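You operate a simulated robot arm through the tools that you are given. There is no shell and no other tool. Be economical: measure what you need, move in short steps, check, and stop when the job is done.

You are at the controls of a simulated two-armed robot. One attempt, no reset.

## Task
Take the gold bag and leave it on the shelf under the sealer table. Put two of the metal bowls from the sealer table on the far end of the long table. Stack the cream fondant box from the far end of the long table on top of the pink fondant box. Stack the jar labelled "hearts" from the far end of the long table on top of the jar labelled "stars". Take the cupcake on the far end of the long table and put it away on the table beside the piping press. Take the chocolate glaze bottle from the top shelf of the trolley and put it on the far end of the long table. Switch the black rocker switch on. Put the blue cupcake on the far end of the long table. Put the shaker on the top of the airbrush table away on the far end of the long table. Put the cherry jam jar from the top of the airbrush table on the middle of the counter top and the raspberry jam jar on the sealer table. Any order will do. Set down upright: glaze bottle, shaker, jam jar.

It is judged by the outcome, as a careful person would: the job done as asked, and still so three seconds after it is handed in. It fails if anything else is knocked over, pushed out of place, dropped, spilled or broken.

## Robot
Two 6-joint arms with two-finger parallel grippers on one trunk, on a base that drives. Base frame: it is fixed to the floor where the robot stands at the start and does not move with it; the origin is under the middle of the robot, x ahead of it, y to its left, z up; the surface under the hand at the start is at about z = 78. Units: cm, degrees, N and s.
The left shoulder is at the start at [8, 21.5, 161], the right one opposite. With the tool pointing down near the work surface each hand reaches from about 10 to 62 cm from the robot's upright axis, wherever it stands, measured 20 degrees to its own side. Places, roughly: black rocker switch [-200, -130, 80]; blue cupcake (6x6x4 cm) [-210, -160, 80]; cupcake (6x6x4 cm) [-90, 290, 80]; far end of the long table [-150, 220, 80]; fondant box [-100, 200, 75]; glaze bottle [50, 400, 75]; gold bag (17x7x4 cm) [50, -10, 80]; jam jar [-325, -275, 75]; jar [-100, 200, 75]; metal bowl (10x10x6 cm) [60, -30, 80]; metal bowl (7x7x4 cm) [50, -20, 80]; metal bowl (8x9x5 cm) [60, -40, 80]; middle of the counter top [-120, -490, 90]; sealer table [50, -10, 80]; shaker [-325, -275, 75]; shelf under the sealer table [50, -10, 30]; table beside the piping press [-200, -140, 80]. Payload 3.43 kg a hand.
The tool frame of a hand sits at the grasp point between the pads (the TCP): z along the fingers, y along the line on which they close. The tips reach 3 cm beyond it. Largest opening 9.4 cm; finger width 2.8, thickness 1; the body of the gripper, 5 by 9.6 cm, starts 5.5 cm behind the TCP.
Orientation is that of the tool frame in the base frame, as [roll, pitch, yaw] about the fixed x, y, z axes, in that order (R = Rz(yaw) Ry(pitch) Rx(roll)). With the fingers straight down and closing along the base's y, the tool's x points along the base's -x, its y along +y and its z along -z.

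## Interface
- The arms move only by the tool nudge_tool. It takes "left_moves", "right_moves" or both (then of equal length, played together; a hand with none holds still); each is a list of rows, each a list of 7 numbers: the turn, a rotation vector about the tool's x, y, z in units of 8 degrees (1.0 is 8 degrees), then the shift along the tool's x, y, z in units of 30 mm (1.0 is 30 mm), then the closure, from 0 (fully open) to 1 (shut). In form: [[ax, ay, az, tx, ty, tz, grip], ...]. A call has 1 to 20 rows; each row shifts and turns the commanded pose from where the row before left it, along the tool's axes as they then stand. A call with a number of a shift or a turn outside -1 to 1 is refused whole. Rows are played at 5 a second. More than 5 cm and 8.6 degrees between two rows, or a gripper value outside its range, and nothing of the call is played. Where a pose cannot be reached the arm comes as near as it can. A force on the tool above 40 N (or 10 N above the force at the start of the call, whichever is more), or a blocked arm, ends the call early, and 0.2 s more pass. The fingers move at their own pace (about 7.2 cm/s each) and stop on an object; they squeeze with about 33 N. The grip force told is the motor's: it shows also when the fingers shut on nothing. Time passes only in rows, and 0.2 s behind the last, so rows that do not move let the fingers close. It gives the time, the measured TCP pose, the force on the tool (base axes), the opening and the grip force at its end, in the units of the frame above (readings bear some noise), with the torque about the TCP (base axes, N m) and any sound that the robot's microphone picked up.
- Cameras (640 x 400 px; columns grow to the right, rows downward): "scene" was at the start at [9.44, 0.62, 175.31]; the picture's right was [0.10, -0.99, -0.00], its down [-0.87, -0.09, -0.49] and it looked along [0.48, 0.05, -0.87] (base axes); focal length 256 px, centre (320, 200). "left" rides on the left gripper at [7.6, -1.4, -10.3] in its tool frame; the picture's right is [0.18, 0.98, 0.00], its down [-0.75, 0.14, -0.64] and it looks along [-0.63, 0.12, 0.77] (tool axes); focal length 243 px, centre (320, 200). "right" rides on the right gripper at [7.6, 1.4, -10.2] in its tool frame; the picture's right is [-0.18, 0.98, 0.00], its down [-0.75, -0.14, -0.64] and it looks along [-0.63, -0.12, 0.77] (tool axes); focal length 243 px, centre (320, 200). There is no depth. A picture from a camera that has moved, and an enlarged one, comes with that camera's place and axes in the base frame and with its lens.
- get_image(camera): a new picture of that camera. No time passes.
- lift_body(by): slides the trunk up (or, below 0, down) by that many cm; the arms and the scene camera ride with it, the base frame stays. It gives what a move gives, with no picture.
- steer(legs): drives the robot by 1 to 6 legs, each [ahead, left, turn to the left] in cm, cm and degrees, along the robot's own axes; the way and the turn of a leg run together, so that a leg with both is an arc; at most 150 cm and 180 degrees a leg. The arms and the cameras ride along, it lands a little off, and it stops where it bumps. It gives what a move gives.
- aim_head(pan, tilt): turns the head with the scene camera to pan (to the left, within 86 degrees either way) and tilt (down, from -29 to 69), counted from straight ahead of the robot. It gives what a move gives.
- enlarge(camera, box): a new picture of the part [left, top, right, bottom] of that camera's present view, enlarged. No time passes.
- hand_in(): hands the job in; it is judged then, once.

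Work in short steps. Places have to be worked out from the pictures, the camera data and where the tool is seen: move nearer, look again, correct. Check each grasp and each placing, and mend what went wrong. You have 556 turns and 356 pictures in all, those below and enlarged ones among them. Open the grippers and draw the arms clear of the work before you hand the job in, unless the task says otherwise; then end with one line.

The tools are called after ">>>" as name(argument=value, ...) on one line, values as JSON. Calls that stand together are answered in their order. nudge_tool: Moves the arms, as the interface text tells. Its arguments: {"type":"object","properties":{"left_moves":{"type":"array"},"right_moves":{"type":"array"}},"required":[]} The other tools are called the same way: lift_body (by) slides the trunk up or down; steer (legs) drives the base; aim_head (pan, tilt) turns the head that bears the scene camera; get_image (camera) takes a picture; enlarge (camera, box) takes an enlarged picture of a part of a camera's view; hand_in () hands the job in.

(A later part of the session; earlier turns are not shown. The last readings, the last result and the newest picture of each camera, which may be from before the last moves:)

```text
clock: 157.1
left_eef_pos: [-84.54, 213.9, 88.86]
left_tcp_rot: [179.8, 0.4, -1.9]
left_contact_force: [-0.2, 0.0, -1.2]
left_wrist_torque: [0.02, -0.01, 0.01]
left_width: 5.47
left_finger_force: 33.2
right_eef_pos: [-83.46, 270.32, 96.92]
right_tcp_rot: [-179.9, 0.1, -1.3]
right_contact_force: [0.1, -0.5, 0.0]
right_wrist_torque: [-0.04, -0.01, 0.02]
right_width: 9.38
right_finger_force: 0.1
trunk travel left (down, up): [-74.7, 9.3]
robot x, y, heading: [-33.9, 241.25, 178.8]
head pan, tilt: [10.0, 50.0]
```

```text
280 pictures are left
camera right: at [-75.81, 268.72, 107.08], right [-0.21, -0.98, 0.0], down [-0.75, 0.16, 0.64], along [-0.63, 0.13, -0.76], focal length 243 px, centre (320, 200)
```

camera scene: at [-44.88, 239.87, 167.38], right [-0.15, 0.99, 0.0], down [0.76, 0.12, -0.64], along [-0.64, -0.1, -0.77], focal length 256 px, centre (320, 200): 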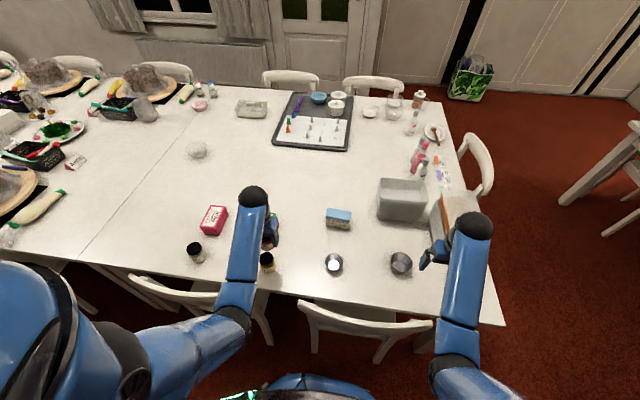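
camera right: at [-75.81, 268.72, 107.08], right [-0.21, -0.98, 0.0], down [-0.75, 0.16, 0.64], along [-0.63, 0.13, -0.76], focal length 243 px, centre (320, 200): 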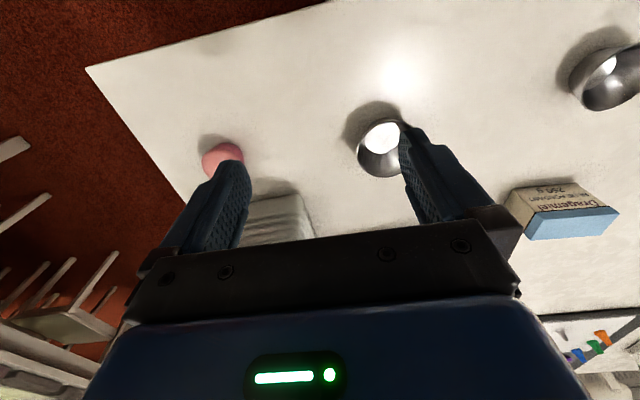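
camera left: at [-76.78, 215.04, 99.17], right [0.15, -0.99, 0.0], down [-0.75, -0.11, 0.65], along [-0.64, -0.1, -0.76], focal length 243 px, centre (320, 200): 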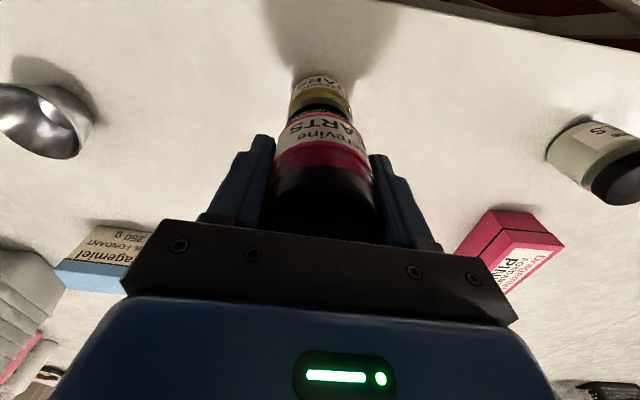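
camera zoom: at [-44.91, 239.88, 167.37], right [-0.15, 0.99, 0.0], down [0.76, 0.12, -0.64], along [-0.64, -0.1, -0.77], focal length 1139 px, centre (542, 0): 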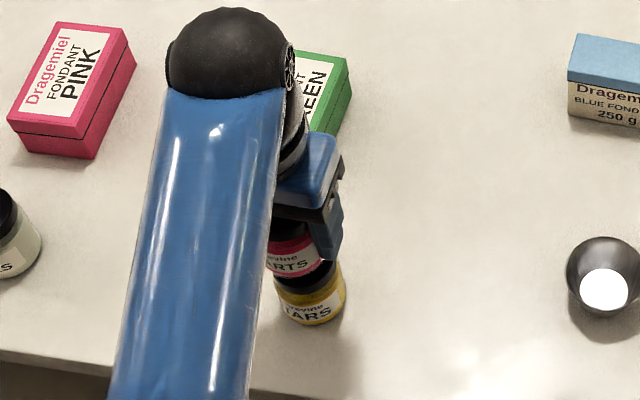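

Both jars align within a few mm. Lower gently until contact.

>>> nudge_tool(left_moves=[[0, 0, 0, 0, 0, 0.1, 1], [0, 0, 0, 0, 0, 0.1, 1], [0, 0, 0, 0, 0, 0.1, 1], [0, 0, 0, 0, 0, 0, 1]])

>>> nudge_tool(left_moves=[[0, 0, 0, 0, 0, 0.08, 1], [0, 0, 0, 0, 0, 0.08, 1], [0, 0, 0, 0, 0, 0, 1]])

```text
clock: 158.1
left_eef_pos: [-84.51, 213.94, 88.04]
left_tcp_rot: [179.8, 0.5, -1.9]
left_contact_force: [-0.2, 1.3, -0.9]
left_wrist_torque: [-0.02, 0.02, 0.01]
left_width: 5.47
left_finger_force: 32.8
right_eef_pos: [-83.39, 270.31, 96.92]
right_tcp_rot: [-179.9, 0.1, -1.2]
right_contact_force: [-0.6, 0.8, -0.1]
right_wrist_torque: [0.01, -0.01, 0.0]
right_width: 9.38
right_finger_force: 0.0
trunk travel left (down, up): [-74.7, 9.3]
robot x, y, heading: [-33.98, 240.85, 178.9]
head pan, tilt: [10.0, 50.0]
```

```text
clock: 158.9
left_eef_pos: [-84.42, 213.91, 87.57]
left_tcp_rot: [179.8, 0.5, -1.9]
left_contact_force: [0.4, 0.3, -1.4]
left_wrist_torque: [-0.03, -0.02, 0.0]
left_width: 5.51
left_finger_force: 32.8
right_eef_pos: [-83.65, 270.28, 96.97]
right_tcp_rot: [-180.0, 0.2, -1.1]
right_contact_force: [-0.2, 0.6, -0.7]
right_wrist_torque: [-0.01, 0.03, -0.02]
right_width: 9.41
right_finger_force: 0.0
trunk travel left (down, up): [-74.7, 9.3]
robot x, y, heading: [-34.13, 240.86, 178.8]
head pan, tilt: [10.0, 50.0]
```

>>> nudge_tool(left_moves=[[0, 0, 0, 0, 0, 0.08, 1], [0, 0, 0, 0, 0, 0.08, 1], [0, 0, 0, 0, 0, 0, 1]])

>>> get_image(camera="left")

```text
clock: 159.7
left_eef_pos: [-84.4, 213.87, 87.05]
left_tcp_rot: [179.8, 0.4, -1.9]
left_contact_force: [0.0, 0.0, -1.0]
left_wrist_torque: [0.01, -0.01, 0.01]
left_width: 5.46
left_finger_force: 32.9
right_eef_pos: [-83.56, 270.28, 96.92]
right_tcp_rot: [-179.9, 0.2, -1.2]
right_contact_force: [-0.5, 1.0, -0.1]
right_wrist_torque: [-0.01, 0.03, -0.04]
right_width: 9.39
right_finger_force: 0.1
trunk travel left (down, up): [-74.7, 9.3]
robot x, y, heading: [-34.41, 241.12, 178.7]
head pan, tilt: [10.0, 50.0]
```

```text
279 pictures are left
camera left: at [-76.74, 215.09, 97.3], right [0.15, -0.99, 0.0], down [-0.75, -0.11, 0.65], along [-0.64, -0.1, -0.76], focal length 243 px, centre (320, 200)
```

left: 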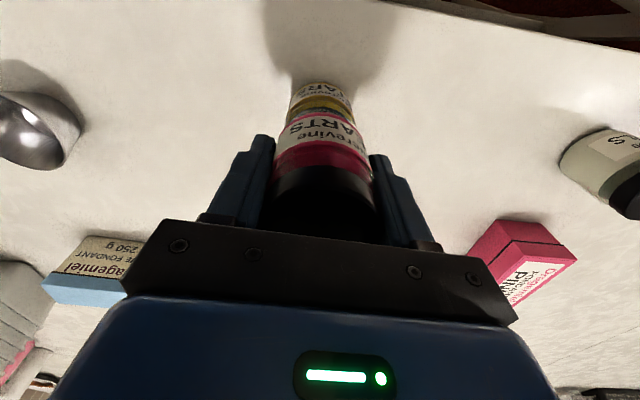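

Still a small gap; continue.

>>> nudge_tool(left_moves=[[0, 0, 0, 0, 0, 0.08, 1], [0, 0, 0, 0, 0, 0.08, 1], [0, 0, 0, 0, 0, 0, 1]])

>>> nudge_tool(left_moves=[[0, 0, 0, 0, 0, 0.08, 1], [0, 0, 0, 0, 0, 0.08, 1], [0, 0, 0, 0, 0, 0, 1]])

```text
clock: 160.5
left_eef_pos: [-84.41, 213.95, 86.74]
left_tcp_rot: [179.9, 0.4, -2.0]
left_contact_force: [-0.3, -0.9, 4.0]
left_wrist_torque: [0.05, -0.05, 0.03]
left_width: 5.48
left_finger_force: 33.5
right_eef_pos: [-83.54, 270.34, 96.92]
right_tcp_rot: [-179.9, 0.1, -1.1]
right_contact_force: [0.2, -0.5, -0.4]
right_wrist_torque: [-0.01, 0.01, -0.02]
right_width: 9.38
right_finger_force: 0.0
trunk travel left (down, up): [-74.7, 9.3]
robot x, y, heading: [-34.16, 240.68, 178.7]
head pan, tilt: [10.0, 50.0]
```

```text
clock: 161.3
left_eef_pos: [-84.45, 213.94, 86.45]
left_tcp_rot: [179.6, 0.7, -1.9]
left_contact_force: [-2.0, -3.1, 29.5]
left_wrist_torque: [0.0, -0.03, 0.03]
left_width: 5.51
left_finger_force: 32.6
right_eef_pos: [-83.18, 270.48, 96.97]
right_tcp_rot: [-179.9, 0.3, -1.2]
right_contact_force: [0.2, -0.5, 0.0]
right_wrist_torque: [0.01, 0.02, 0.03]
right_width: 9.42
right_finger_force: 0.2
trunk travel left (down, up): [-74.7, 9.3]
robot x, y, heading: [-33.89, 240.7, 178.7]
head pan, tilt: [10.0, 50.0]
```

Seated on the stars jar. Ease up 2 mm, open, and rise.

>>> nudge_tool(left_moves=[[0, 0, 0, 0, 0, -0.07, 1], [0, 0, 0, 0, 0, 0, 0.4], [0, 0, 0, 0, 0, 0, 0.2], [0, 0, 0, 0, 0, 0, 0], [0, 0, 0, 0, 0, 0, 0], [0, 0, 0, 0, 0, -0.6, 0], [0, 0, 0, 0, 0, -0.6, 0], [0, 0, 0, 0, 0, -0.6, 0]])

>>> get_image(camera="left")

```text
clock: 163.1
left_eef_pos: [-84.21, 213.86, 91.81]
left_tcp_rot: [179.7, 0.5, -1.8]
left_contact_force: [0.1, -0.5, 0.0]
left_wrist_torque: [-0.02, -0.01, -0.01]
left_width: 9.4
left_finger_force: 0.1
right_eef_pos: [-83.53, 270.33, 96.96]
right_tcp_rot: [-180.0, 0.2, -1.2]
right_contact_force: [-0.4, 0.3, -0.5]
right_wrist_torque: [-0.04, 0.0, -0.01]
right_width: 9.37
right_finger_force: 0.2
trunk travel left (down, up): [-74.7, 9.3]
robot x, y, heading: [-34.42, 240.91, 178.6]
head pan, tilt: [10.0, 50.0]
```

```text
278 pictures are left
camera left: at [-76.46, 215.01, 102.0], right [0.15, -0.99, 0.0], down [-0.75, -0.11, 0.65], along [-0.64, -0.1, -0.76], focal length 243 px, centre (320, 200)
```

left: 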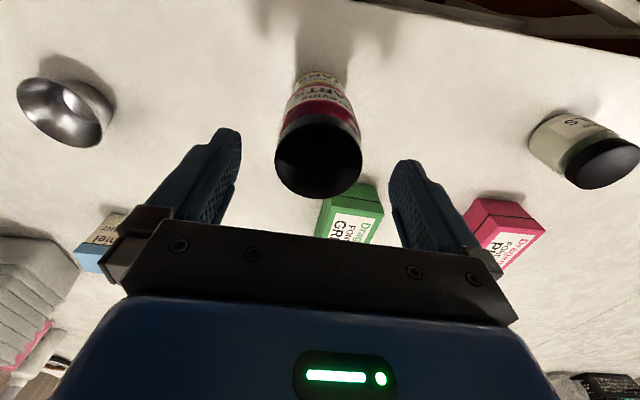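

Stacked well. Raise the trunk, shift the base 18 cm toward +y, and rotate the left hand 90° for the cream box.

>>> lift_body(by=9.2)

>>> steer(legs=[[0, -18, 1.2]])

>>> nudge_tool(left_moves=[[0, 0, 0.94, 0, 0, 0, 0], [0, 0, 0.94, 0, 0, 0, 0], [0, 0, 0.94, 0, 0, 0, 0], [0, 0, 0.94, 0, 0, 0, 0], [0, 0, 0.94, 0, 0, 0, 0], [0, 0, 0.94, 0, 0, 0, 0], [0, 0, 0.94, 0, 0, 0, 0], [0, 0, 0.94, 0, 0, 0, 0], [0, 0, 0.94, 0, 0, 0, 0], [0, 0, 0.94, 0, 0, 0, 0], [0, 0, 0.94, 0, 0, 0, 0], [0, 0, 0.94, 0, 0, 0, 0]])

>>> get_image(camera="scene")

```text
clock: 164.4
left_eef_pos: [-84.16, 213.84, 100.97]
left_tcp_rot: [179.8, 0.4, -1.9]
left_contact_force: [-0.2, -0.3, -0.8]
left_wrist_torque: [0.01, -0.02, 0.02]
left_width: 9.41
left_finger_force: 0.0
right_eef_pos: [-83.54, 270.36, 106.13]
right_tcp_rot: [-179.9, 0.3, -1.3]
right_contact_force: [0.3, 0.0, -0.2]
right_wrist_torque: [0.0, 0.0, 0.01]
right_width: 9.39
right_finger_force: 0.0
trunk travel left (down, up): [-83.9, 0.1]
robot x, y, heading: [-34.39, 241.33, 178.7]
head pan, tilt: [10.0, 50.0]
```

```text
clock: 165.9
left_eef_pos: [-83.5, 230.52, 100.84]
left_tcp_rot: [-180.0, 0.4, -0.7]
left_contact_force: [-0.8, -0.3, -0.5]
left_wrist_torque: [0.03, -0.01, -0.01]
left_width: 9.39
left_finger_force: 0.0
right_eef_pos: [-83.84, 287.02, 106.21]
right_tcp_rot: [-179.7, 0.3, -0.1]
right_contact_force: [0.5, -0.8, 0.2]
right_wrist_torque: [0.03, -0.01, 0.0]
right_width: 9.37
right_finger_force: 0.0
trunk travel left (down, up): [-83.9, 0.1]
robot x, y, heading: [-33.86, 259.18, 180.0]
head pan, tilt: [10.0, 50.0]
```

```text
clock: 168.5
left_eef_pos: [-83.4, 230.9, 100.97]
left_tcp_rot: [179.6, -0.2, -91.0]
left_contact_force: [-0.5, 0.1, 0.0]
left_wrist_torque: [-0.01, 0.0, 0.01]
left_width: 9.38
left_finger_force: 0.0
right_eef_pos: [-83.82, 287.35, 106.18]
right_tcp_rot: [-179.9, 0.1, -0.1]
right_contact_force: [0.4, 0.2, -0.6]
right_wrist_torque: [-0.02, 0.01, 0.01]
right_width: 9.41
right_finger_force: 0.1
trunk travel left (down, up): [-83.9, 0.1]
robot x, y, heading: [-33.65, 258.94, 179.6]
head pan, tilt: [10.0, 50.0]
```

```text
277 pictures are left
camera scene: at [-44.66, 257.68, 176.57], right [-0.17, 0.99, 0.0], down [0.75, 0.13, -0.64], along [-0.63, -0.11, -0.77], focal length 256 px, centre (320, 200)
```

scene: 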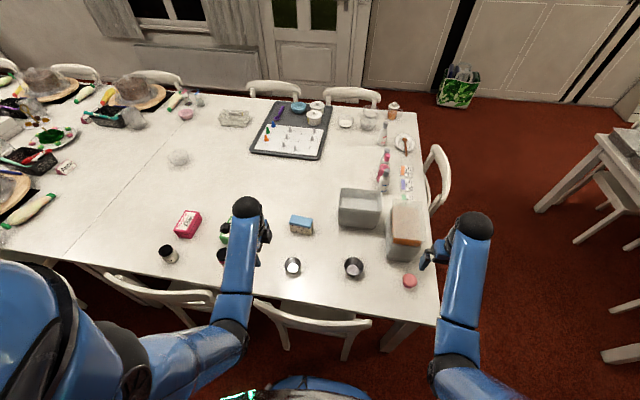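

Hand rotated. Extend forward 19 cm and +y 7 cm toward the box, then view.

>>> nudge_tool(left_moves=[[0, 0, 0, -0.33, 0.9, 0, 0], [0, 0, 0, -0.33, 0.9, 0, 0], [0, 0, 0, -0.33, 0.9, 0, 0], [0, 0, 0, -0.33, 0.9, 0, 0], [0, 0, 0, -0.33, 0.9, 0, 0], [0, 0, 0, -0.33, 0.9, 0, 0], [0, 0, 0, -0.33, 0.9, 0, 0]])

>>> get_image(camera="left")

```text
clock: 170.1
left_eef_pos: [-102.62, 238.26, 101.05]
left_tcp_rot: [179.7, -0.2, -91.0]
left_contact_force: [0.4, -0.4, -0.1]
left_wrist_torque: [0.02, -0.01, 0.02]
left_width: 9.42
left_finger_force: 0.0
right_eef_pos: [-83.97, 287.45, 106.22]
right_tcp_rot: [-179.9, 0.1, -0.1]
right_contact_force: [-0.5, -0.4, 0.1]
right_wrist_torque: [0.02, -0.03, 0.02]
right_width: 9.39
right_finger_force: 0.0
trunk travel left (down, up): [-83.9, 0.1]
robot x, y, heading: [-33.67, 259.29, 180.0]
head pan, tilt: [10.0, 50.0]
```

```text
276 pictures are left
camera left: at [-101.08, 230.65, 111.23], right [-0.99, -0.17, 0.01], down [-0.12, 0.76, 0.64], along [-0.11, 0.63, -0.77], focal length 243 px, centre (320, 200)
```

left: 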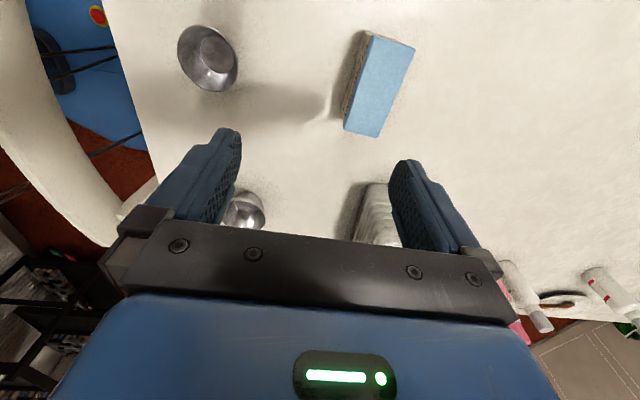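

Box centre (-109.3,237.9), 5×10.5 cm, nearly aligned with y. Drive 2.5 cm closer, then extend and raise the arm to test the reach before lowering the trunk.

>>> steer(legs=[[2.5, 0, 0]])

>>> nudge_tool(left_moves=[[0, 0, 0, 0.1, 0.3, -0.6, 0], [0, 0, 0, 0, 0.3, -0.6, 0], [0, 0, 0, 0, 0.3, -0.6, 0], [0, 0, 0, 0, 0.4, -0.4, 0]])

>>> get_image(camera="left")

```text
clock: 170.9
left_eef_pos: [-104.37, 238.21, 101.26]
left_tcp_rot: [179.3, -0.3, -91.0]
left_contact_force: [1.0, 0.1, 1.0]
left_wrist_torque: [0.02, 0.08, -0.01]
left_width: 9.41
left_finger_force: 0.1
right_eef_pos: [-85.7, 287.31, 106.33]
right_tcp_rot: [-180.0, 0.4, -0.2]
right_contact_force: [0.7, -0.1, -0.3]
right_wrist_torque: [0.0, 0.0, -0.01]
right_width: 9.4
right_finger_force: 0.1
trunk travel left (down, up): [-83.9, 0.1]
robot x, y, heading: [-36.05, 259.29, 180.1]
head pan, tilt: [10.0, 50.0]
```

```text
clock: 171.9
left_eef_pos: [-108.48, 238.33, 107.47]
left_tcp_rot: [179.7, -0.2, -91.0]
left_contact_force: [-1.1, 0.4, 0.5]
left_wrist_torque: [0.0, -0.03, -0.01]
left_width: 9.42
left_finger_force: 0.1
right_eef_pos: [-86.26, 287.42, 106.11]
right_tcp_rot: [-179.9, 0.1, -0.1]
right_contact_force: [-0.3, -0.3, -0.1]
right_wrist_torque: [0.02, 0.0, 0.01]
right_width: 9.42
right_finger_force: 0.0
trunk travel left (down, up): [-83.9, 0.1]
robot x, y, heading: [-36.53, 259.18, 179.6]
head pan, tilt: [10.0, 50.0]
```

```text
275 pictures are left
camera left: at [-107.16, 230.49, 117.74], right [-0.99, -0.17, 0.01], down [-0.12, 0.76, 0.64], along [-0.11, 0.63, -0.77], focal length 243 px, centre (320, 200)
```

left: 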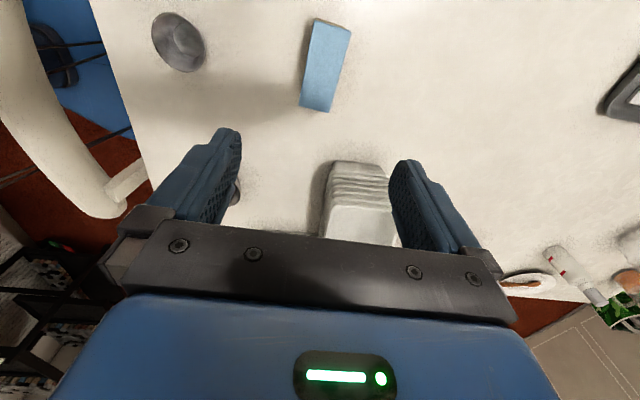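

Reach is fine. Centre over the box and move the right hand past the table end so it won't come down on the cupcake.

>>> nudge_tool(left_moves=[[0, 0, 0, 0.25, 0.27, 0, 0], [0, 0, 0, 0, 0, 0, 0], [0, 0, 0, 0, 0, 0, 0], [0, 0, 0, 0, 0, 0, 0], [0, 0, 0, 0, 0, 0, 0], [0, 0, 0, 0, 0, 0, 0], [0, 0, 0, 0, 0, 0, 0]], right_moves=[[0, 0, 0, 0, -1, 0.1, 0], [0, 0, 0, 0, -1, 0.1, 0], [0, 0, 0, 0, -1, 0.1, 0], [0, 0, 0, 0, -1, 0.1, 0], [0, 0, 0, 0, -1, 0.1, 0], [0, 0, 0, 0, -1, 0.1, 0], [0, 0, 0, 0, -1, 0.1, 0]])

>>> lift_body(by=-18)

>>> get_image(camera="left")

```text
clock: 173.5
left_eef_pos: [-108.99, 237.47, 107.74]
left_tcp_rot: [179.7, -0.1, -91.0]
left_contact_force: [-0.4, 0.0, -0.8]
left_wrist_torque: [-0.02, -0.02, 0.03]
left_width: 9.42
left_finger_force: 0.1
left hand out of reach, approached as far as the arm can: row 1
right_eef_pos: [-86.33, 308.35, 104.08]
right_tcp_rot: [-179.8, 0.0, -0.1]
right_contact_force: [-0.4, -0.5, 0.0]
right_wrist_torque: [0.01, 0.0, -0.02]
right_width: 9.38
right_finger_force: 0.1
trunk travel left (down, up): [-83.9, 0.1]
robot x, y, heading: [-36.3, 259.02, 180.1]
head pan, tilt: [10.0, 50.0]
```

```text
clock: 175.5
left_eef_pos: [-108.93, 237.44, 89.79]
left_tcp_rot: [179.6, -0.2, -91.0]
left_contact_force: [-1.4, -0.1, 0.1]
left_wrist_torque: [0.02, -0.01, 0.02]
left_width: 9.39
left_finger_force: 0.1
right_eef_pos: [-86.33, 308.22, 86.24]
right_tcp_rot: [-179.8, 0.1, -0.1]
right_contact_force: [-0.3, -0.2, 0.1]
right_wrist_torque: [0.0, -0.02, 0.05]
right_width: 9.41
right_finger_force: 0.2
trunk travel left (down, up): [-65.9, 18.1]
robot x, y, heading: [-36.22, 258.94, 180.0]
head pan, tilt: [10.0, 50.0]
```

```text
274 pictures are left
camera left: at [-107.55, 229.8, 100.0], right [-0.99, -0.17, 0.01], down [-0.12, 0.76, 0.64], along [-0.11, 0.63, -0.77], focal length 243 px, centre (320, 200)
```

left: 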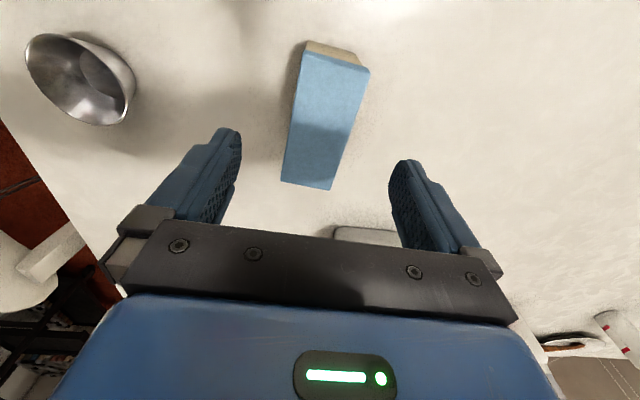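

Aligned within 4 mm. Lower 10.8 by trunk and close.

>>> lift_body(by=-10.8)

>>> nudge_tool(left_moves=[[0, 0, 0, 0, 0, 0, 0.4], [0, 0, 0, 0, 0, 0, 0.8], [0, 0, 0, 0, 0, 0, 1], [0, 0, 0, 0, 0, 0, 1], [0, 0, 0, 0, 0, 0, 1]])

>>> get_image(camera="left")

```text
clock: 176.9
left_eef_pos: [-108.82, 237.39, 79.02]
left_tcp_rot: [179.7, -0.2, -91.0]
left_contact_force: [1.1, 0.5, 0.5]
left_wrist_torque: [0.02, -0.02, 0.0]
left_width: 9.4
left_finger_force: 0.1
right_eef_pos: [-86.37, 308.17, 75.38]
right_tcp_rot: [-179.9, 0.3, -0.1]
right_contact_force: [0.4, -0.2, 0.8]
right_wrist_torque: [0.01, 0.0, 0.04]
right_width: 9.4
right_finger_force: 0.0
trunk travel left (down, up): [-55.1, 28.9]
robot x, y, heading: [-36.21, 259.0, 179.8]
head pan, tilt: [10.0, 50.0]
```

```text
clock: 178.1
left_eef_pos: [-108.88, 237.35, 78.99]
left_tcp_rot: [179.5, -0.2, -91.0]
left_contact_force: [0.8, -0.3, 0.6]
left_wrist_torque: [0.02, -0.06, -0.06]
left_width: 5.0
left_finger_force: 32.9
right_eef_pos: [-86.33, 308.21, 75.43]
right_tcp_rot: [-179.9, 0.1, -0.2]
right_contact_force: [-0.3, -0.1, 0.8]
right_wrist_torque: [-0.01, 0.01, 0.0]
right_width: 9.39
right_finger_force: 0.2
trunk travel left (down, up): [-55.1, 28.9]
robot x, y, heading: [-36.14, 259.22, 179.8]
head pan, tilt: [10.0, 50.0]
```

```text
273 pictures are left
camera left: at [-107.54, 229.79, 89.19], right [-0.99, -0.17, 0.01], down [-0.12, 0.76, 0.64], along [-0.11, 0.63, -0.77], focal length 243 px, centre (320, 200)
```

left: 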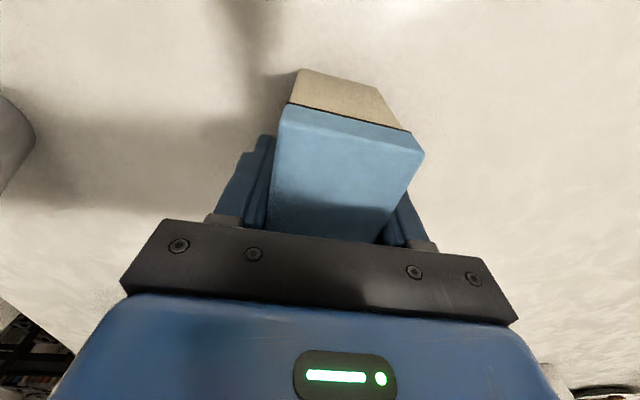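

Cream box gripped. Lift fully by trunk, then try retracting the arm slightly.

>>> lift_body(by=28)

>>> nudge_tool(left_moves=[[0, 0, 0, 0, -0.4, 0.2, 1], [0, 0, 0, 0, -0.6, 0.2, 1], [0, 0, 0, 0, -0.6, 0.2, 1]])

```text
clock: 181.0
left_eef_pos: [-108.91, 237.44, 106.9]
left_tcp_rot: [179.7, -0.2, -91.1]
left_contact_force: [0.8, 0.4, -2.8]
left_wrist_torque: [0.01, -0.01, 0.01]
left_width: 4.95
left_finger_force: 32.8
right_eef_pos: [-86.28, 308.15, 103.38]
right_tcp_rot: [-179.9, 0.1, -0.1]
right_contact_force: [0.2, -0.2, 0.2]
right_wrist_torque: [-0.02, -0.04, 0.01]
right_width: 9.42
right_finger_force: 0.0
trunk travel left (down, up): [-83.1, 0.9]
robot x, y, heading: [-36.06, 258.91, 179.7]
head pan, tilt: [10.0, 50.0]
```

```text
clock: 181.8
left_eef_pos: [-104.03, 237.18, 105.29]
left_tcp_rot: [179.5, -0.3, -91.0]
left_contact_force: [-0.1, -0.1, -2.8]
left_wrist_torque: [-0.04, -0.01, 0.01]
left_width: 4.93
left_finger_force: 32.9
right_eef_pos: [-86.26, 308.21, 103.31]
right_tcp_rot: [-179.9, 0.3, -0.1]
right_contact_force: [-0.4, -0.2, -0.8]
right_wrist_torque: [-0.03, -0.03, -0.02]
right_width: 9.42
right_finger_force: 0.1
trunk travel left (down, up): [-83.1, 0.9]
robot x, y, heading: [-36.39, 259.3, 179.8]
head pan, tilt: [10.0, 50.0]
```

Retraction works. Rotate the hand back 90° so the box's long axis lies along x, then drive 52 cm toward −y.

>>> nudge_tool(left_moves=[[0, 0, -0.94, 0, 0, 0, 1], [0, 0, -0.94, 0, 0, 0, 1], [0, 0, -0.94, 0, 0, 0, 1], [0, 0, -0.94, 0, 0, 0, 1], [0, 0, -0.94, 0, 0, 0, 1], [0, 0, -0.94, 0, 0, 0, 1], [0, 0, -0.94, 0, 0, 0, 1], [0, 0, -0.94, 0, 0, 0, 1], [0, 0, -0.94, 0, 0, 0, 1], [0, 0, -0.94, 0, 0, 0, 1], [0, 0, -0.94, 0, 0, 0, 1], [0, 0, -0.94, 0, 0, 0, 1]])

>>> steer(legs=[[-3, 0, 0], [0, 51, 0]])

>>> get_image(camera="left")

>>> get_image(camera="scene")

```text
clock: 184.4
left_eef_pos: [-104.21, 237.3, 105.09]
left_tcp_rot: [179.8, 0.3, -0.6]
left_contact_force: [0.0, -0.5, -3.2]
left_wrist_torque: [0.0, -0.03, 0.0]
left_width: 4.92
left_finger_force: 32.8
right_eef_pos: [-86.33, 308.17, 103.38]
right_tcp_rot: [-179.9, 0.0, -0.1]
right_contact_force: [-0.6, -0.4, -0.3]
right_wrist_torque: [0.01, -0.02, -0.02]
right_width: 9.4
right_finger_force: 0.1
trunk travel left (down, up): [-83.1, 0.9]
robot x, y, heading: [-36.43, 258.92, 180.1]
head pan, tilt: [10.0, 50.0]
```

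```text
clock: 187.8
left_eef_pos: [-101.33, 187.41, 105.31]
left_tcp_rot: [179.7, 0.4, -0.9]
left_contact_force: [0.3, 0.1, -1.7]
left_wrist_torque: [-0.03, 0.0, 0.0]
left_width: 4.9
left_finger_force: 33.1
right_eef_pos: [-83.4, 258.13, 103.29]
right_tcp_rot: [-180.0, 0.1, -0.3]
right_contact_force: [0.1, 1.0, -0.1]
right_wrist_torque: [0.0, -0.02, 0.03]
right_width: 9.41
right_finger_force: 0.1
trunk travel left (down, up): [-83.1, 0.9]
robot x, y, heading: [-33.38, 208.8, 179.8]
head pan, tilt: [10.0, 50.0]
```

```text
272 pictures are left
camera left: at [-93.61, 188.75, 115.36], right [0.17, -0.99, 0.0], down [-0.75, -0.13, 0.65], along [-0.64, -0.11, -0.76], focal length 243 px, centre (320, 200)
```

left: 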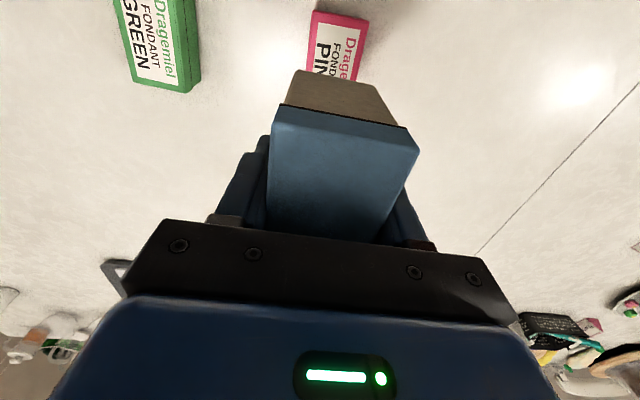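

```text
271 pictures are left
camera scene: at [-44.2, 207.75, 175.78], right [-0.17, 0.99, 0.0], down [0.76, 0.13, -0.64], along [-0.63, -0.11, -0.77], focal length 256 px, centre (320, 200)
```

scene: 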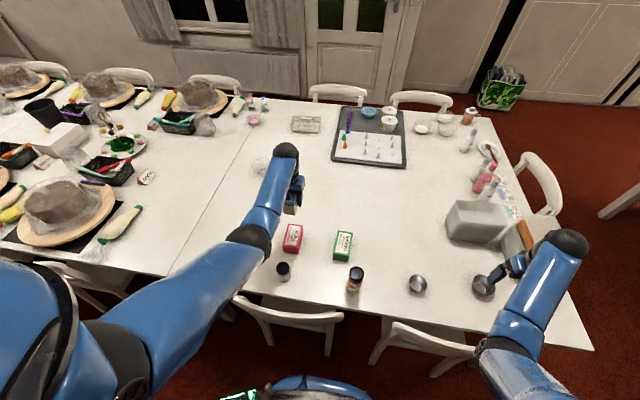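

Zoom to locate the pink box accurately.

>>> enlarge(camera="scene", box=[240, 180, 380, 310])

>>> enlarge(camera="left", box=[240, 0, 440, 130])

```text
3.08 times, centred on (310, 245) of scene
camera zoom: at [-44.2, 207.75, 175.78], right [-0.17, 0.99, 0.0], down [0.76, 0.13, -0.64], along [-0.63, -0.11, -0.77], focal length 789 px, centre (351, 62)
```

zoom: 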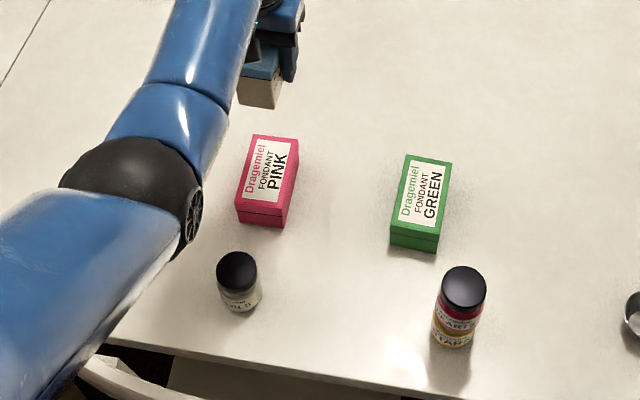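

```text
3.08 times, centred on (340, 65) of left
camera zoom: at [-93.61, 188.75, 115.36], right [0.17, -0.99, 0.0], down [-0.75, -0.13, 0.65], along [-0.64, -0.11, -0.76], focal length 746 px, centre (258, 615)
```

zoom: 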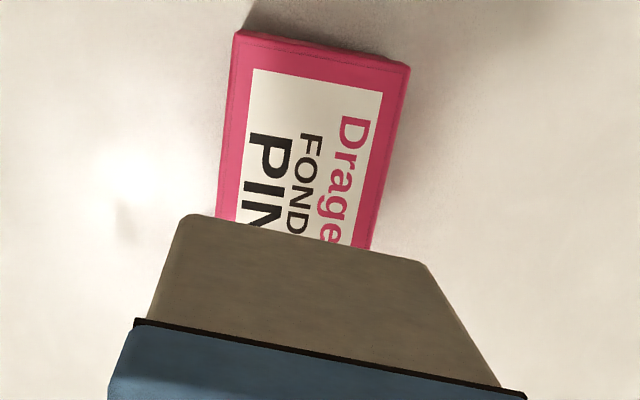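

Pink box top centre ≈ (-101,185.7), top z≈79. Shift −y 1.6 cm, then lower the trunk by 19.

>>> nudge_tool(left_moves=[[0, 0, 0, 0.06, 0.27, 0, 1], [0, 0, 0, 0.05, 0.27, 0, 1], [0, 0, 0, 0, 0, 0, 1]])

>>> lift_body(by=-19)

>>> get_image(camera="left")

>>> enlarge(camera="scene", box=[220, 160, 380, 290])

```text
clock: 188.6
left_eef_pos: [-100.92, 185.54, 105.22]
left_tcp_rot: [179.8, 0.4, -0.8]
left_contact_force: [-0.3, 0.1, -2.2]
left_wrist_torque: [-0.02, 0.01, -0.02]
left_width: 4.94
left_finger_force: 32.6
right_eef_pos: [-83.23, 258.11, 103.34]
right_tcp_rot: [-180.0, 0.2, -0.4]
right_contact_force: [0.0, -0.4, 0.2]
right_wrist_torque: [0.0, -0.01, 0.01]
right_width: 9.4
right_finger_force: 0.0
trunk travel left (down, up): [-83.1, 0.9]
robot x, y, heading: [-33.26, 208.74, 179.9]
head pan, tilt: [10.0, 50.0]
```

```text
clock: 190.6
left_eef_pos: [-100.95, 185.45, 86.14]
left_tcp_rot: [179.9, 0.4, -0.9]
left_contact_force: [-0.6, -0.4, -2.8]
left_wrist_torque: [-0.02, -0.01, 0.01]
left_width: 4.92
left_finger_force: 33.4
right_eef_pos: [-83.32, 258.04, 84.39]
right_tcp_rot: [-179.9, 0.2, -0.2]
right_contact_force: [-0.2, -0.5, -0.3]
right_wrist_torque: [0.04, 0.0, 0.0]
right_width: 9.39
right_finger_force: 0.1
trunk travel left (down, up): [-64.1, 19.9]
robot x, y, heading: [-33.2, 208.85, 179.5]
head pan, tilt: [10.0, 50.0]
```

```text
268 pictures are left
camera left: at [-93.26, 186.85, 96.4], right [0.17, -0.99, 0.0], down [-0.75, -0.13, 0.65], along [-0.64, -0.11, -0.76], focal length 243 px, centre (320, 200)
```

left: 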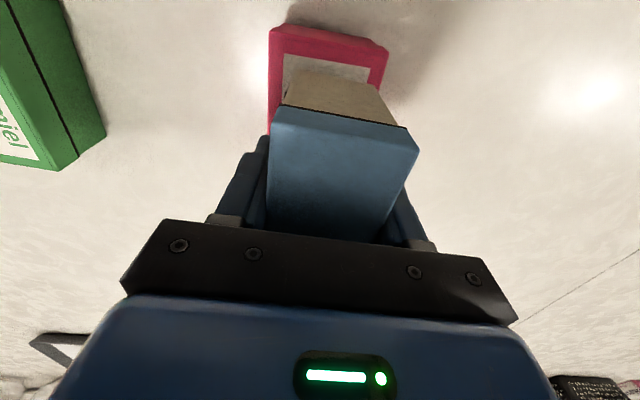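

```text
3.08 times, centred on (300, 225) of scene
camera zoom: at [-44.22, 207.42, 156.78], right [-0.17, 0.99, 0.0], down [0.76, 0.13, -0.64], along [-0.63, -0.11, -0.77], focal length 789 px, centre (382, 123)
```

zoom: 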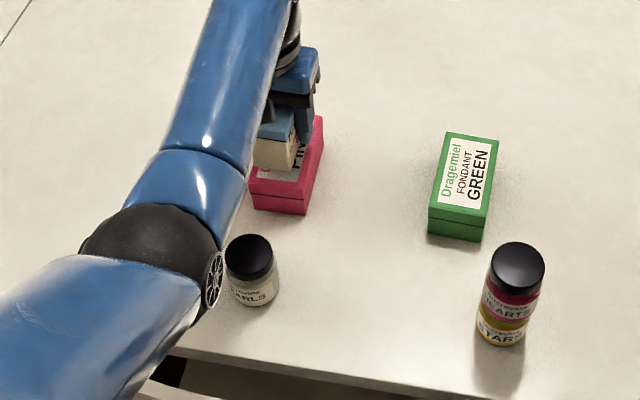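

Well aligned over the pink box. Lower in small steps until contact.

>>> nudge_tool(left_moves=[[0, 0, 0, 0, 0, 0.2, 1], [0, 0, 0, 0, 0, 0.2, 1], [0, 0, 0, 0, 0, 0.2, 1], [0, 0, 0, 0, 0, 0, 1]])

>>> nudge_tool(left_moves=[[0, 0, 0, 0, 0, 0.1, 1], [0, 0, 0, 0, 0, 0.1, 1], [0, 0, 0, 0, 0, 0.1, 1], [0, 0, 0, 0, 0, 0, 1]])

```text
clock: 191.6
left_eef_pos: [-100.85, 185.46, 84.7]
left_tcp_rot: [179.8, 0.7, -1.0]
left_contact_force: [0.1, 0.2, 17.5]
left_wrist_torque: [0.25, -0.96, 0.01]
left_width: 4.91
left_finger_force: 32.9
right_eef_pos: [-83.2, 258.12, 84.47]
right_tcp_rot: [-179.9, 0.2, -0.2]
right_contact_force: [0.4, -0.1, 0.2]
right_wrist_torque: [0.02, -0.02, 0.02]
right_width: 9.41
right_finger_force: 0.0
trunk travel left (down, up): [-64.1, 19.9]
robot x, y, heading: [-33.44, 208.35, 180.1]
head pan, tilt: [10.0, 50.0]
```

```text
clock: 192.6
left_eef_pos: [-100.78, 185.55, 84.15]
left_tcp_rot: [179.6, 1.0, -0.9]
left_contact_force: [-2.6, 0.4, 35.4]
left_wrist_torque: [0.41, 0.04, -0.03]
left_width: 4.92
left_finger_force: 32.3
right_eef_pos: [-83.08, 258.15, 84.56]
right_tcp_rot: [180.0, 0.5, -0.3]
right_contact_force: [0.9, 0.1, -0.3]
right_wrist_torque: [-0.01, 0.01, 0.0]
right_width: 9.39
right_finger_force: 0.1
trunk travel left (down, up): [-64.1, 19.9]
robot x, y, heading: [-33.62, 209.09, 180.0]
head pan, tilt: [10.0, 50.0]
```

In contact and flush. Ease up and release, then rise straight up.

>>> nudge_tool(left_moves=[[0, 0, 0, 0, 0, -0.15, 1], [0, 0, 0, 0, 0, 0, 0.4], [0, 0, 0, 0, 0, 0, 0.1], [0, 0, 0, 0, 0, 0, 0], [0, 0, 0, 0, 0, 0, 0]])

>>> lift_body(by=12)

>>> get_image(camera="left")

>>> enlarge(camera="scene", box=[220, 160, 380, 290])

```text
clock: 193.8
left_eef_pos: [-100.88, 185.51, 84.12]
left_tcp_rot: [179.7, 0.2, -0.9]
left_contact_force: [0.5, 0.2, 0.7]
left_wrist_torque: [0.02, -0.02, -0.04]
left_width: 9.39
left_finger_force: 0.0
right_eef_pos: [-83.16, 257.95, 84.4]
right_tcp_rot: [-179.9, 0.2, -0.2]
right_contact_force: [0.3, -0.2, -0.2]
right_wrist_torque: [-0.02, 0.0, 0.01]
right_width: 9.41
right_finger_force: 0.1
trunk travel left (down, up): [-64.1, 19.9]
robot x, y, heading: [-33.67, 208.86, 179.9]
head pan, tilt: [10.0, 50.0]
```

```text
clock: 195.3
left_eef_pos: [-100.82, 185.53, 96.04]
left_tcp_rot: [179.8, 0.4, -1.0]
left_contact_force: [-1.4, 1.2, 0.1]
left_wrist_torque: [0.0, 0.03, 0.0]
left_width: 9.38
left_finger_force: 0.0
right_eef_pos: [-83.31, 257.99, 96.27]
right_tcp_rot: [-179.9, 0.0, -0.2]
right_contact_force: [0.5, 0.1, -0.1]
right_wrist_torque: [0.03, 0.03, 0.05]
right_width: 9.41
right_finger_force: 0.1
trunk travel left (down, up): [-76.1, 7.9]
robot x, y, heading: [-33.81, 208.94, 180.0]
head pan, tilt: [10.0, 50.0]
```

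```text
266 pictures are left
camera left: at [-93.18, 186.78, 106.21], right [0.17, -0.99, 0.0], down [-0.75, -0.13, 0.65], along [-0.64, -0.11, -0.76], focal length 243 px, centre (320, 200)
```

left: 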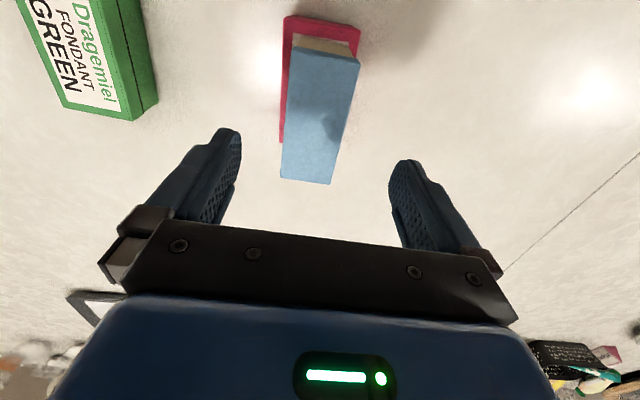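

```text
3.08 times, centred on (300, 225) of scene
camera zoom: at [-44.21, 207.45, 168.77], right [-0.17, 0.99, 0.0], down [0.76, 0.13, -0.64], along [-0.63, -0.11, -0.77], focal length 789 px, centre (382, 123)
```

zoom: 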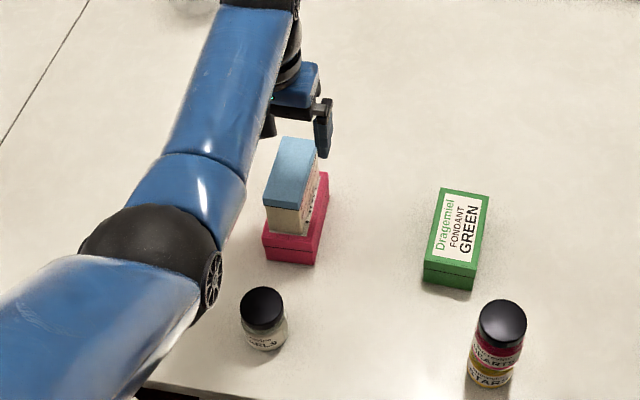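

Both stacks done. Next the glaze bottle: raise, retract the left arm, back off and turn toward the trolley for a look.

>>> lift_body(by=7.8)

>>> nudge_tool(left_moves=[[0, 0, 0, 0.8, -0.2, 0.1, 0], [0, 0, 0, 0.8, -0.2, 0.1, 0], [0, 0, 0, 0.8, -0.2, 0.1, 0], [0, 0, 0, 0.8, -0.2, 0.1, 0], [0, 0, 0, 0.8, -0.2, 0.1, 0], [0, 0, 0, 0.8, -0.2, 0.1, 0], [0, 0, 0, 0.5, 0, 0.1, 0]], right_moves=[[0, 0, 0, 0, 0.5, 0.1, 0], [0, 0, 0, 0, 0.5, 0.1, 0], [0, 0, 0, 0, 0.5, 0.1, 0], [0, 0, 0, 0, 0.5, 0.1, 0], [0, 0, 0, 0, 0.5, 0.1, 0], [0, 0, 0, 0, 0.5, 0.1, 0], [0, 0, 0, 0, 0.5, 0.1, 0]])

>>> steer(legs=[[-20, 0, 0], [0, 0, -90]])

>>> aim_head(pan=-10, tilt=35)

>>> get_image(camera="scene")

```text
clock: 196.5
left_eef_pos: [-100.97, 185.39, 103.76]
left_tcp_rot: [179.8, 0.3, -0.9]
left_contact_force: [-0.2, -1.1, 0.4]
left_wrist_torque: [0.04, -0.01, 0.02]
left_width: 9.39
left_finger_force: 0.0
right_eef_pos: [-83.25, 258.05, 104.25]
right_tcp_rot: [-179.9, 0.1, -0.1]
right_contact_force: [0.5, -0.2, -0.3]
right_wrist_torque: [0.01, 0.03, 0.02]
right_width: 9.4
right_finger_force: 0.0
trunk travel left (down, up): [-83.9, 0.1]
robot x, y, heading: [-33.38, 208.75, 179.8]
head pan, tilt: [10.0, 50.0]
```

```text
clock: 198.1
left_eef_pos: [-84.93, 188.8, 101.85]
left_tcp_rot: [179.7, 0.3, -1.0]
left_contact_force: [0.1, -0.2, 0.1]
left_wrist_torque: [0.02, 0.02, 0.0]
left_width: 9.38
left_finger_force: 0.0
right_eef_pos: [-83.32, 247.46, 102.15]
right_tcp_rot: [-179.8, 0.2, -0.3]
right_contact_force: [-0.1, -0.8, -0.5]
right_wrist_torque: [0.01, -0.01, 0.01]
right_width: 9.38
right_finger_force: 0.1
trunk travel left (down, up): [-83.9, 0.1]
robot x, y, heading: [-33.42, 208.91, 179.8]
head pan, tilt: [10.0, 50.0]
```

```text
clock: 203.4
left_eef_pos: [-35.44, 259.69, 101.89]
left_tcp_rot: [179.9, 0.4, -89.1]
left_contact_force: [0.0, -0.2, 1.0]
left_wrist_torque: [-0.01, -0.04, -0.03]
left_width: 9.39
left_finger_force: 0.0
right_eef_pos: [23.39, 259.8, 102.31]
right_tcp_rot: [-180.0, 0.1, -88.3]
right_contact_force: [0.6, -0.1, -0.4]
right_wrist_torque: [0.0, -0.01, 0.0]
right_width: 9.4
right_finger_force: 0.1
trunk travel left (down, up): [-83.9, 0.1]
robot x, y, heading: [-14.01, 208.48, 91.6]
head pan, tilt: [10.0, 50.0]
```

```text
clock: 204.2
left_eef_pos: [-35.37, 259.55, 101.92]
left_tcp_rot: [179.8, 0.4, -89.2]
left_contact_force: [-0.4, 0.9, 0.0]
left_wrist_torque: [0.01, -0.02, -0.01]
left_width: 9.4
left_finger_force: 0.1
right_eef_pos: [23.39, 259.89, 102.19]
right_tcp_rot: [-179.9, 0.0, -88.4]
right_contact_force: [-0.5, -0.6, 0.4]
right_wrist_torque: [0.0, 0.01, 0.0]
right_width: 9.38
right_finger_force: 0.1
trunk travel left (down, up): [-83.9, 0.1]
robot x, y, heading: [-13.95, 208.79, 91.3]
head pan, tilt: [-10.0, 35.0]
```

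```text
264 pictures are left
camera scene: at [-12.74, 220.41, 178.74], right [0.99, -0.15, 0.0], down [-0.08, -0.57, -0.82], along [0.12, 0.81, -0.57], focal length 256 px, centre (320, 200)
```

scene: 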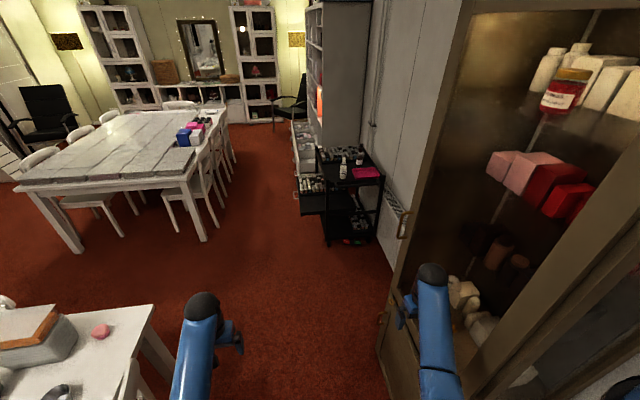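

The trolley is ahead-right. Zoom in on it.

>>> enlarge(camera="scene", box=[280, 120, 400, 250])

```text
3.08 times, centred on (340, 185) of scene
camera zoom: at [-12.74, 220.41, 178.74], right [0.99, -0.15, 0.0], down [-0.08, -0.57, -0.82], along [0.12, 0.81, -0.57], focal length 789 px, centre (258, 246)
```

zoom: 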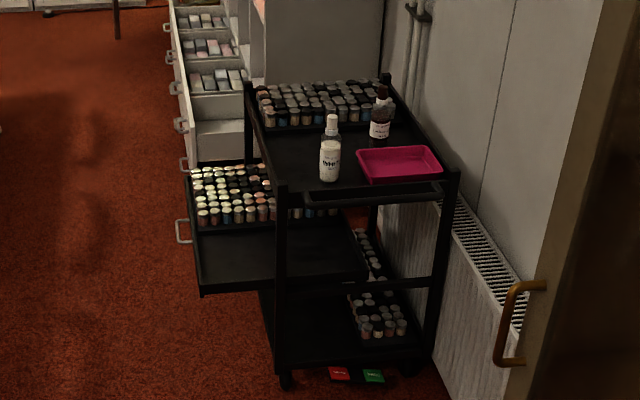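

The dark chocolate bottle stands at about (48,406) behind a white one (30,387). I'll bring the right hand inward, then drive around the cabinet to about (18,345).

>>> nudge_tool(right_moves=[[0, 0, 0, 0, 0.9, 0, 0], [0, 0, 0, 0, 0.9, 0, 0], [0, 0, 0, 0, 0.9, 0, 0], [0, 0, 0, 0, 0.9, 0, 0], [0, 0, 0, 0, 0.9, 0, 0]])

>>> steer(legs=[[110, 6, -1.3]])

>>> aim_head(pan=-25, tilt=50)

>>> get_image(camera="scene")

```text
clock: 205.4
left_eef_pos: [-35.41, 259.56, 101.95]
left_tcp_rot: [179.9, 0.4, -89.1]
left_contact_force: [0.4, -0.5, -0.9]
left_wrist_torque: [0.02, 0.0, 0.0]
left_width: 9.39
left_finger_force: 0.1
right_eef_pos: [9.64, 259.43, 102.11]
right_tcp_rot: [-179.8, 0.1, -88.4]
right_contact_force: [0.2, -0.4, 0.8]
right_wrist_torque: [-0.01, -0.03, 0.02]
right_width: 9.4
right_finger_force: 0.1
trunk travel left (down, up): [-83.9, 0.1]
robot x, y, heading: [-14.03, 208.65, 91.4]
head pan, tilt: [-10.0, 35.0]
```

```text
clock: 211.1
left_eef_pos: [-42.05, 369.86, 101.96]
left_tcp_rot: [179.8, 0.4, -90.4]
left_contact_force: [0.0, -0.7, -0.7]
left_wrist_torque: [0.01, 0.01, 0.01]
left_width: 9.4
left_finger_force: 0.0
right_eef_pos: [3.09, 368.76, 102.09]
right_tcp_rot: [-179.9, 0.2, -89.9]
right_contact_force: [-0.5, 0.0, 0.4]
right_wrist_torque: [0.01, 0.0, -0.01]
right_width: 9.42
right_finger_force: 0.2
trunk travel left (down, up): [-83.9, 0.1]
robot x, y, heading: [-21.83, 318.47, 90.3]
head pan, tilt: [-10.0, 35.0]
```

```text
clock: 211.9
left_eef_pos: [-41.98, 369.9, 101.81]
left_tcp_rot: [179.8, 0.4, -90.4]
left_contact_force: [0.4, 0.7, -0.5]
left_wrist_torque: [-0.01, -0.02, 0.0]
left_width: 9.42
left_finger_force: 0.1
right_eef_pos: [3.1, 368.69, 101.93]
right_tcp_rot: [-179.9, 0.0, -89.8]
right_contact_force: [-0.6, 0.0, 0.9]
right_wrist_torque: [0.0, -0.02, 0.03]
right_width: 9.39
right_finger_force: 0.0
trunk travel left (down, up): [-83.9, 0.1]
robot x, y, heading: [-21.88, 318.14, 90.2]
head pan, tilt: [-25.0, 50.0]
```

```text
262 pictures are left
camera scene: at [-18.55, 328.55, 176.58], right [0.91, -0.42, 0.0], down [-0.32, -0.7, -0.64], along [0.27, 0.58, -0.77], focal length 256 px, centre (320, 200)
```

scene: 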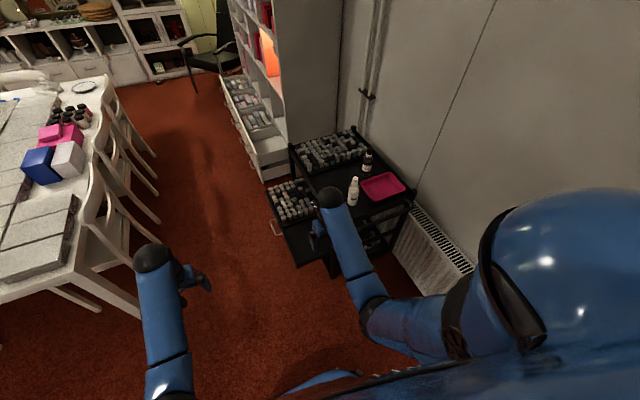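

Bottle base ≈ (46.7,409), top ≈ z 91.5. Tilt the right hand 60° forward here in free air first.

>>> nudge_tool(right_moves=[[0, -0.94, 0, 0, 0, 0, 0], [0, -0.94, 0, 0, 0, 0, 0], [0, -0.94, 0, 0, 0, 0, 0], [0, -0.94, 0, 0, 0, 0, 0], [0, -0.94, 0, 0, 0, 0, 0], [0, -0.94, 0, 0, 0, 0, 0], [0, -0.94, 0, 0, 0, 0, 0], [0, -0.94, 0, 0, 0, 0, 0]])

```text
clock: 213.7
left_eef_pos: [-42.04, 369.83, 102.0]
left_tcp_rot: [179.8, 0.4, -90.4]
left_contact_force: [1.0, -0.5, -0.9]
left_wrist_torque: [0.01, -0.01, 0.02]
left_width: 9.41
left_finger_force: 0.0
right_eef_pos: [3.09, 368.72, 101.92]
right_tcp_rot: [-179.8, 60.4, -89.5]
right_contact_force: [0.7, -0.1, -0.2]
right_wrist_torque: [-0.02, 0.01, -0.02]
right_width: 9.39
right_finger_force: 0.1
trunk travel left (down, up): [-83.9, 0.1]
robot x, y, heading: [-21.84, 318.71, 90.3]
head pan, tilt: [-25.0, 50.0]
```

Tilt is fine. Drive to about (16,347).

>>> steer(legs=[[0, -38, 0], [28, 0, 0]])

>>> get_image(camera="right")

>>> get_image(camera="scene")

```text
clock: 216.3
left_eef_pos: [-4.76, 370.97, 101.91]
left_tcp_rot: [179.8, 0.4, -91.7]
left_contact_force: [-0.7, -0.5, 0.3]
left_wrist_torque: [0.0, -0.01, -0.02]
left_width: 9.4
left_finger_force: 0.1
right_eef_pos: [39.98, 368.88, 101.87]
right_tcp_rot: [-179.9, 60.2, -90.8]
right_contact_force: [0.1, -0.4, -0.1]
right_wrist_torque: [-0.02, -0.01, 0.04]
right_width: 9.41
right_finger_force: 0.0
trunk travel left (down, up): [-83.9, 0.1]
robot x, y, heading: [14.08, 319.37, 89.3]
head pan, tilt: [-25.0, 50.0]
stopped in leg 2: the robot was blocked; the commanded pose is now the measured one
```

```text
261 pictures are left
camera right: at [38.6, 356.28, 100.29], right [-0.98, 0.11, 0.16], down [0.14, -0.19, 0.97], along [0.13, 0.98, 0.17], focal length 243 px, centre (320, 200)
```

right: 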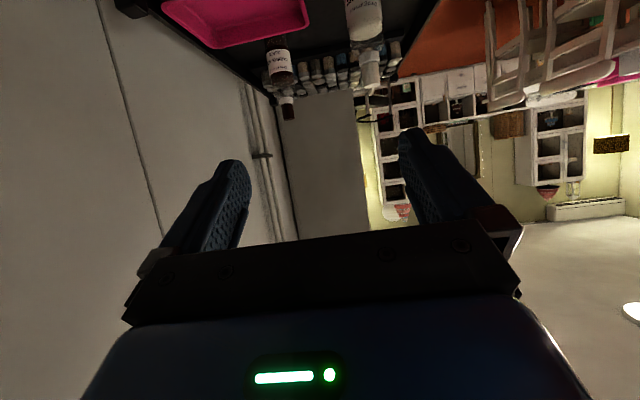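

```text
260 pictures are left
camera scene: at [17.83, 329.22, 176.56], right [0.9, -0.44, 0.0], down [-0.34, -0.69, -0.64], along [0.28, 0.58, -0.77], focal length 256 px, centre (320, 200)
```

scene: 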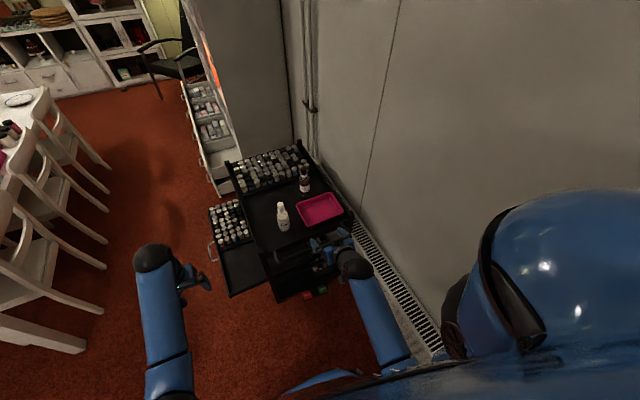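

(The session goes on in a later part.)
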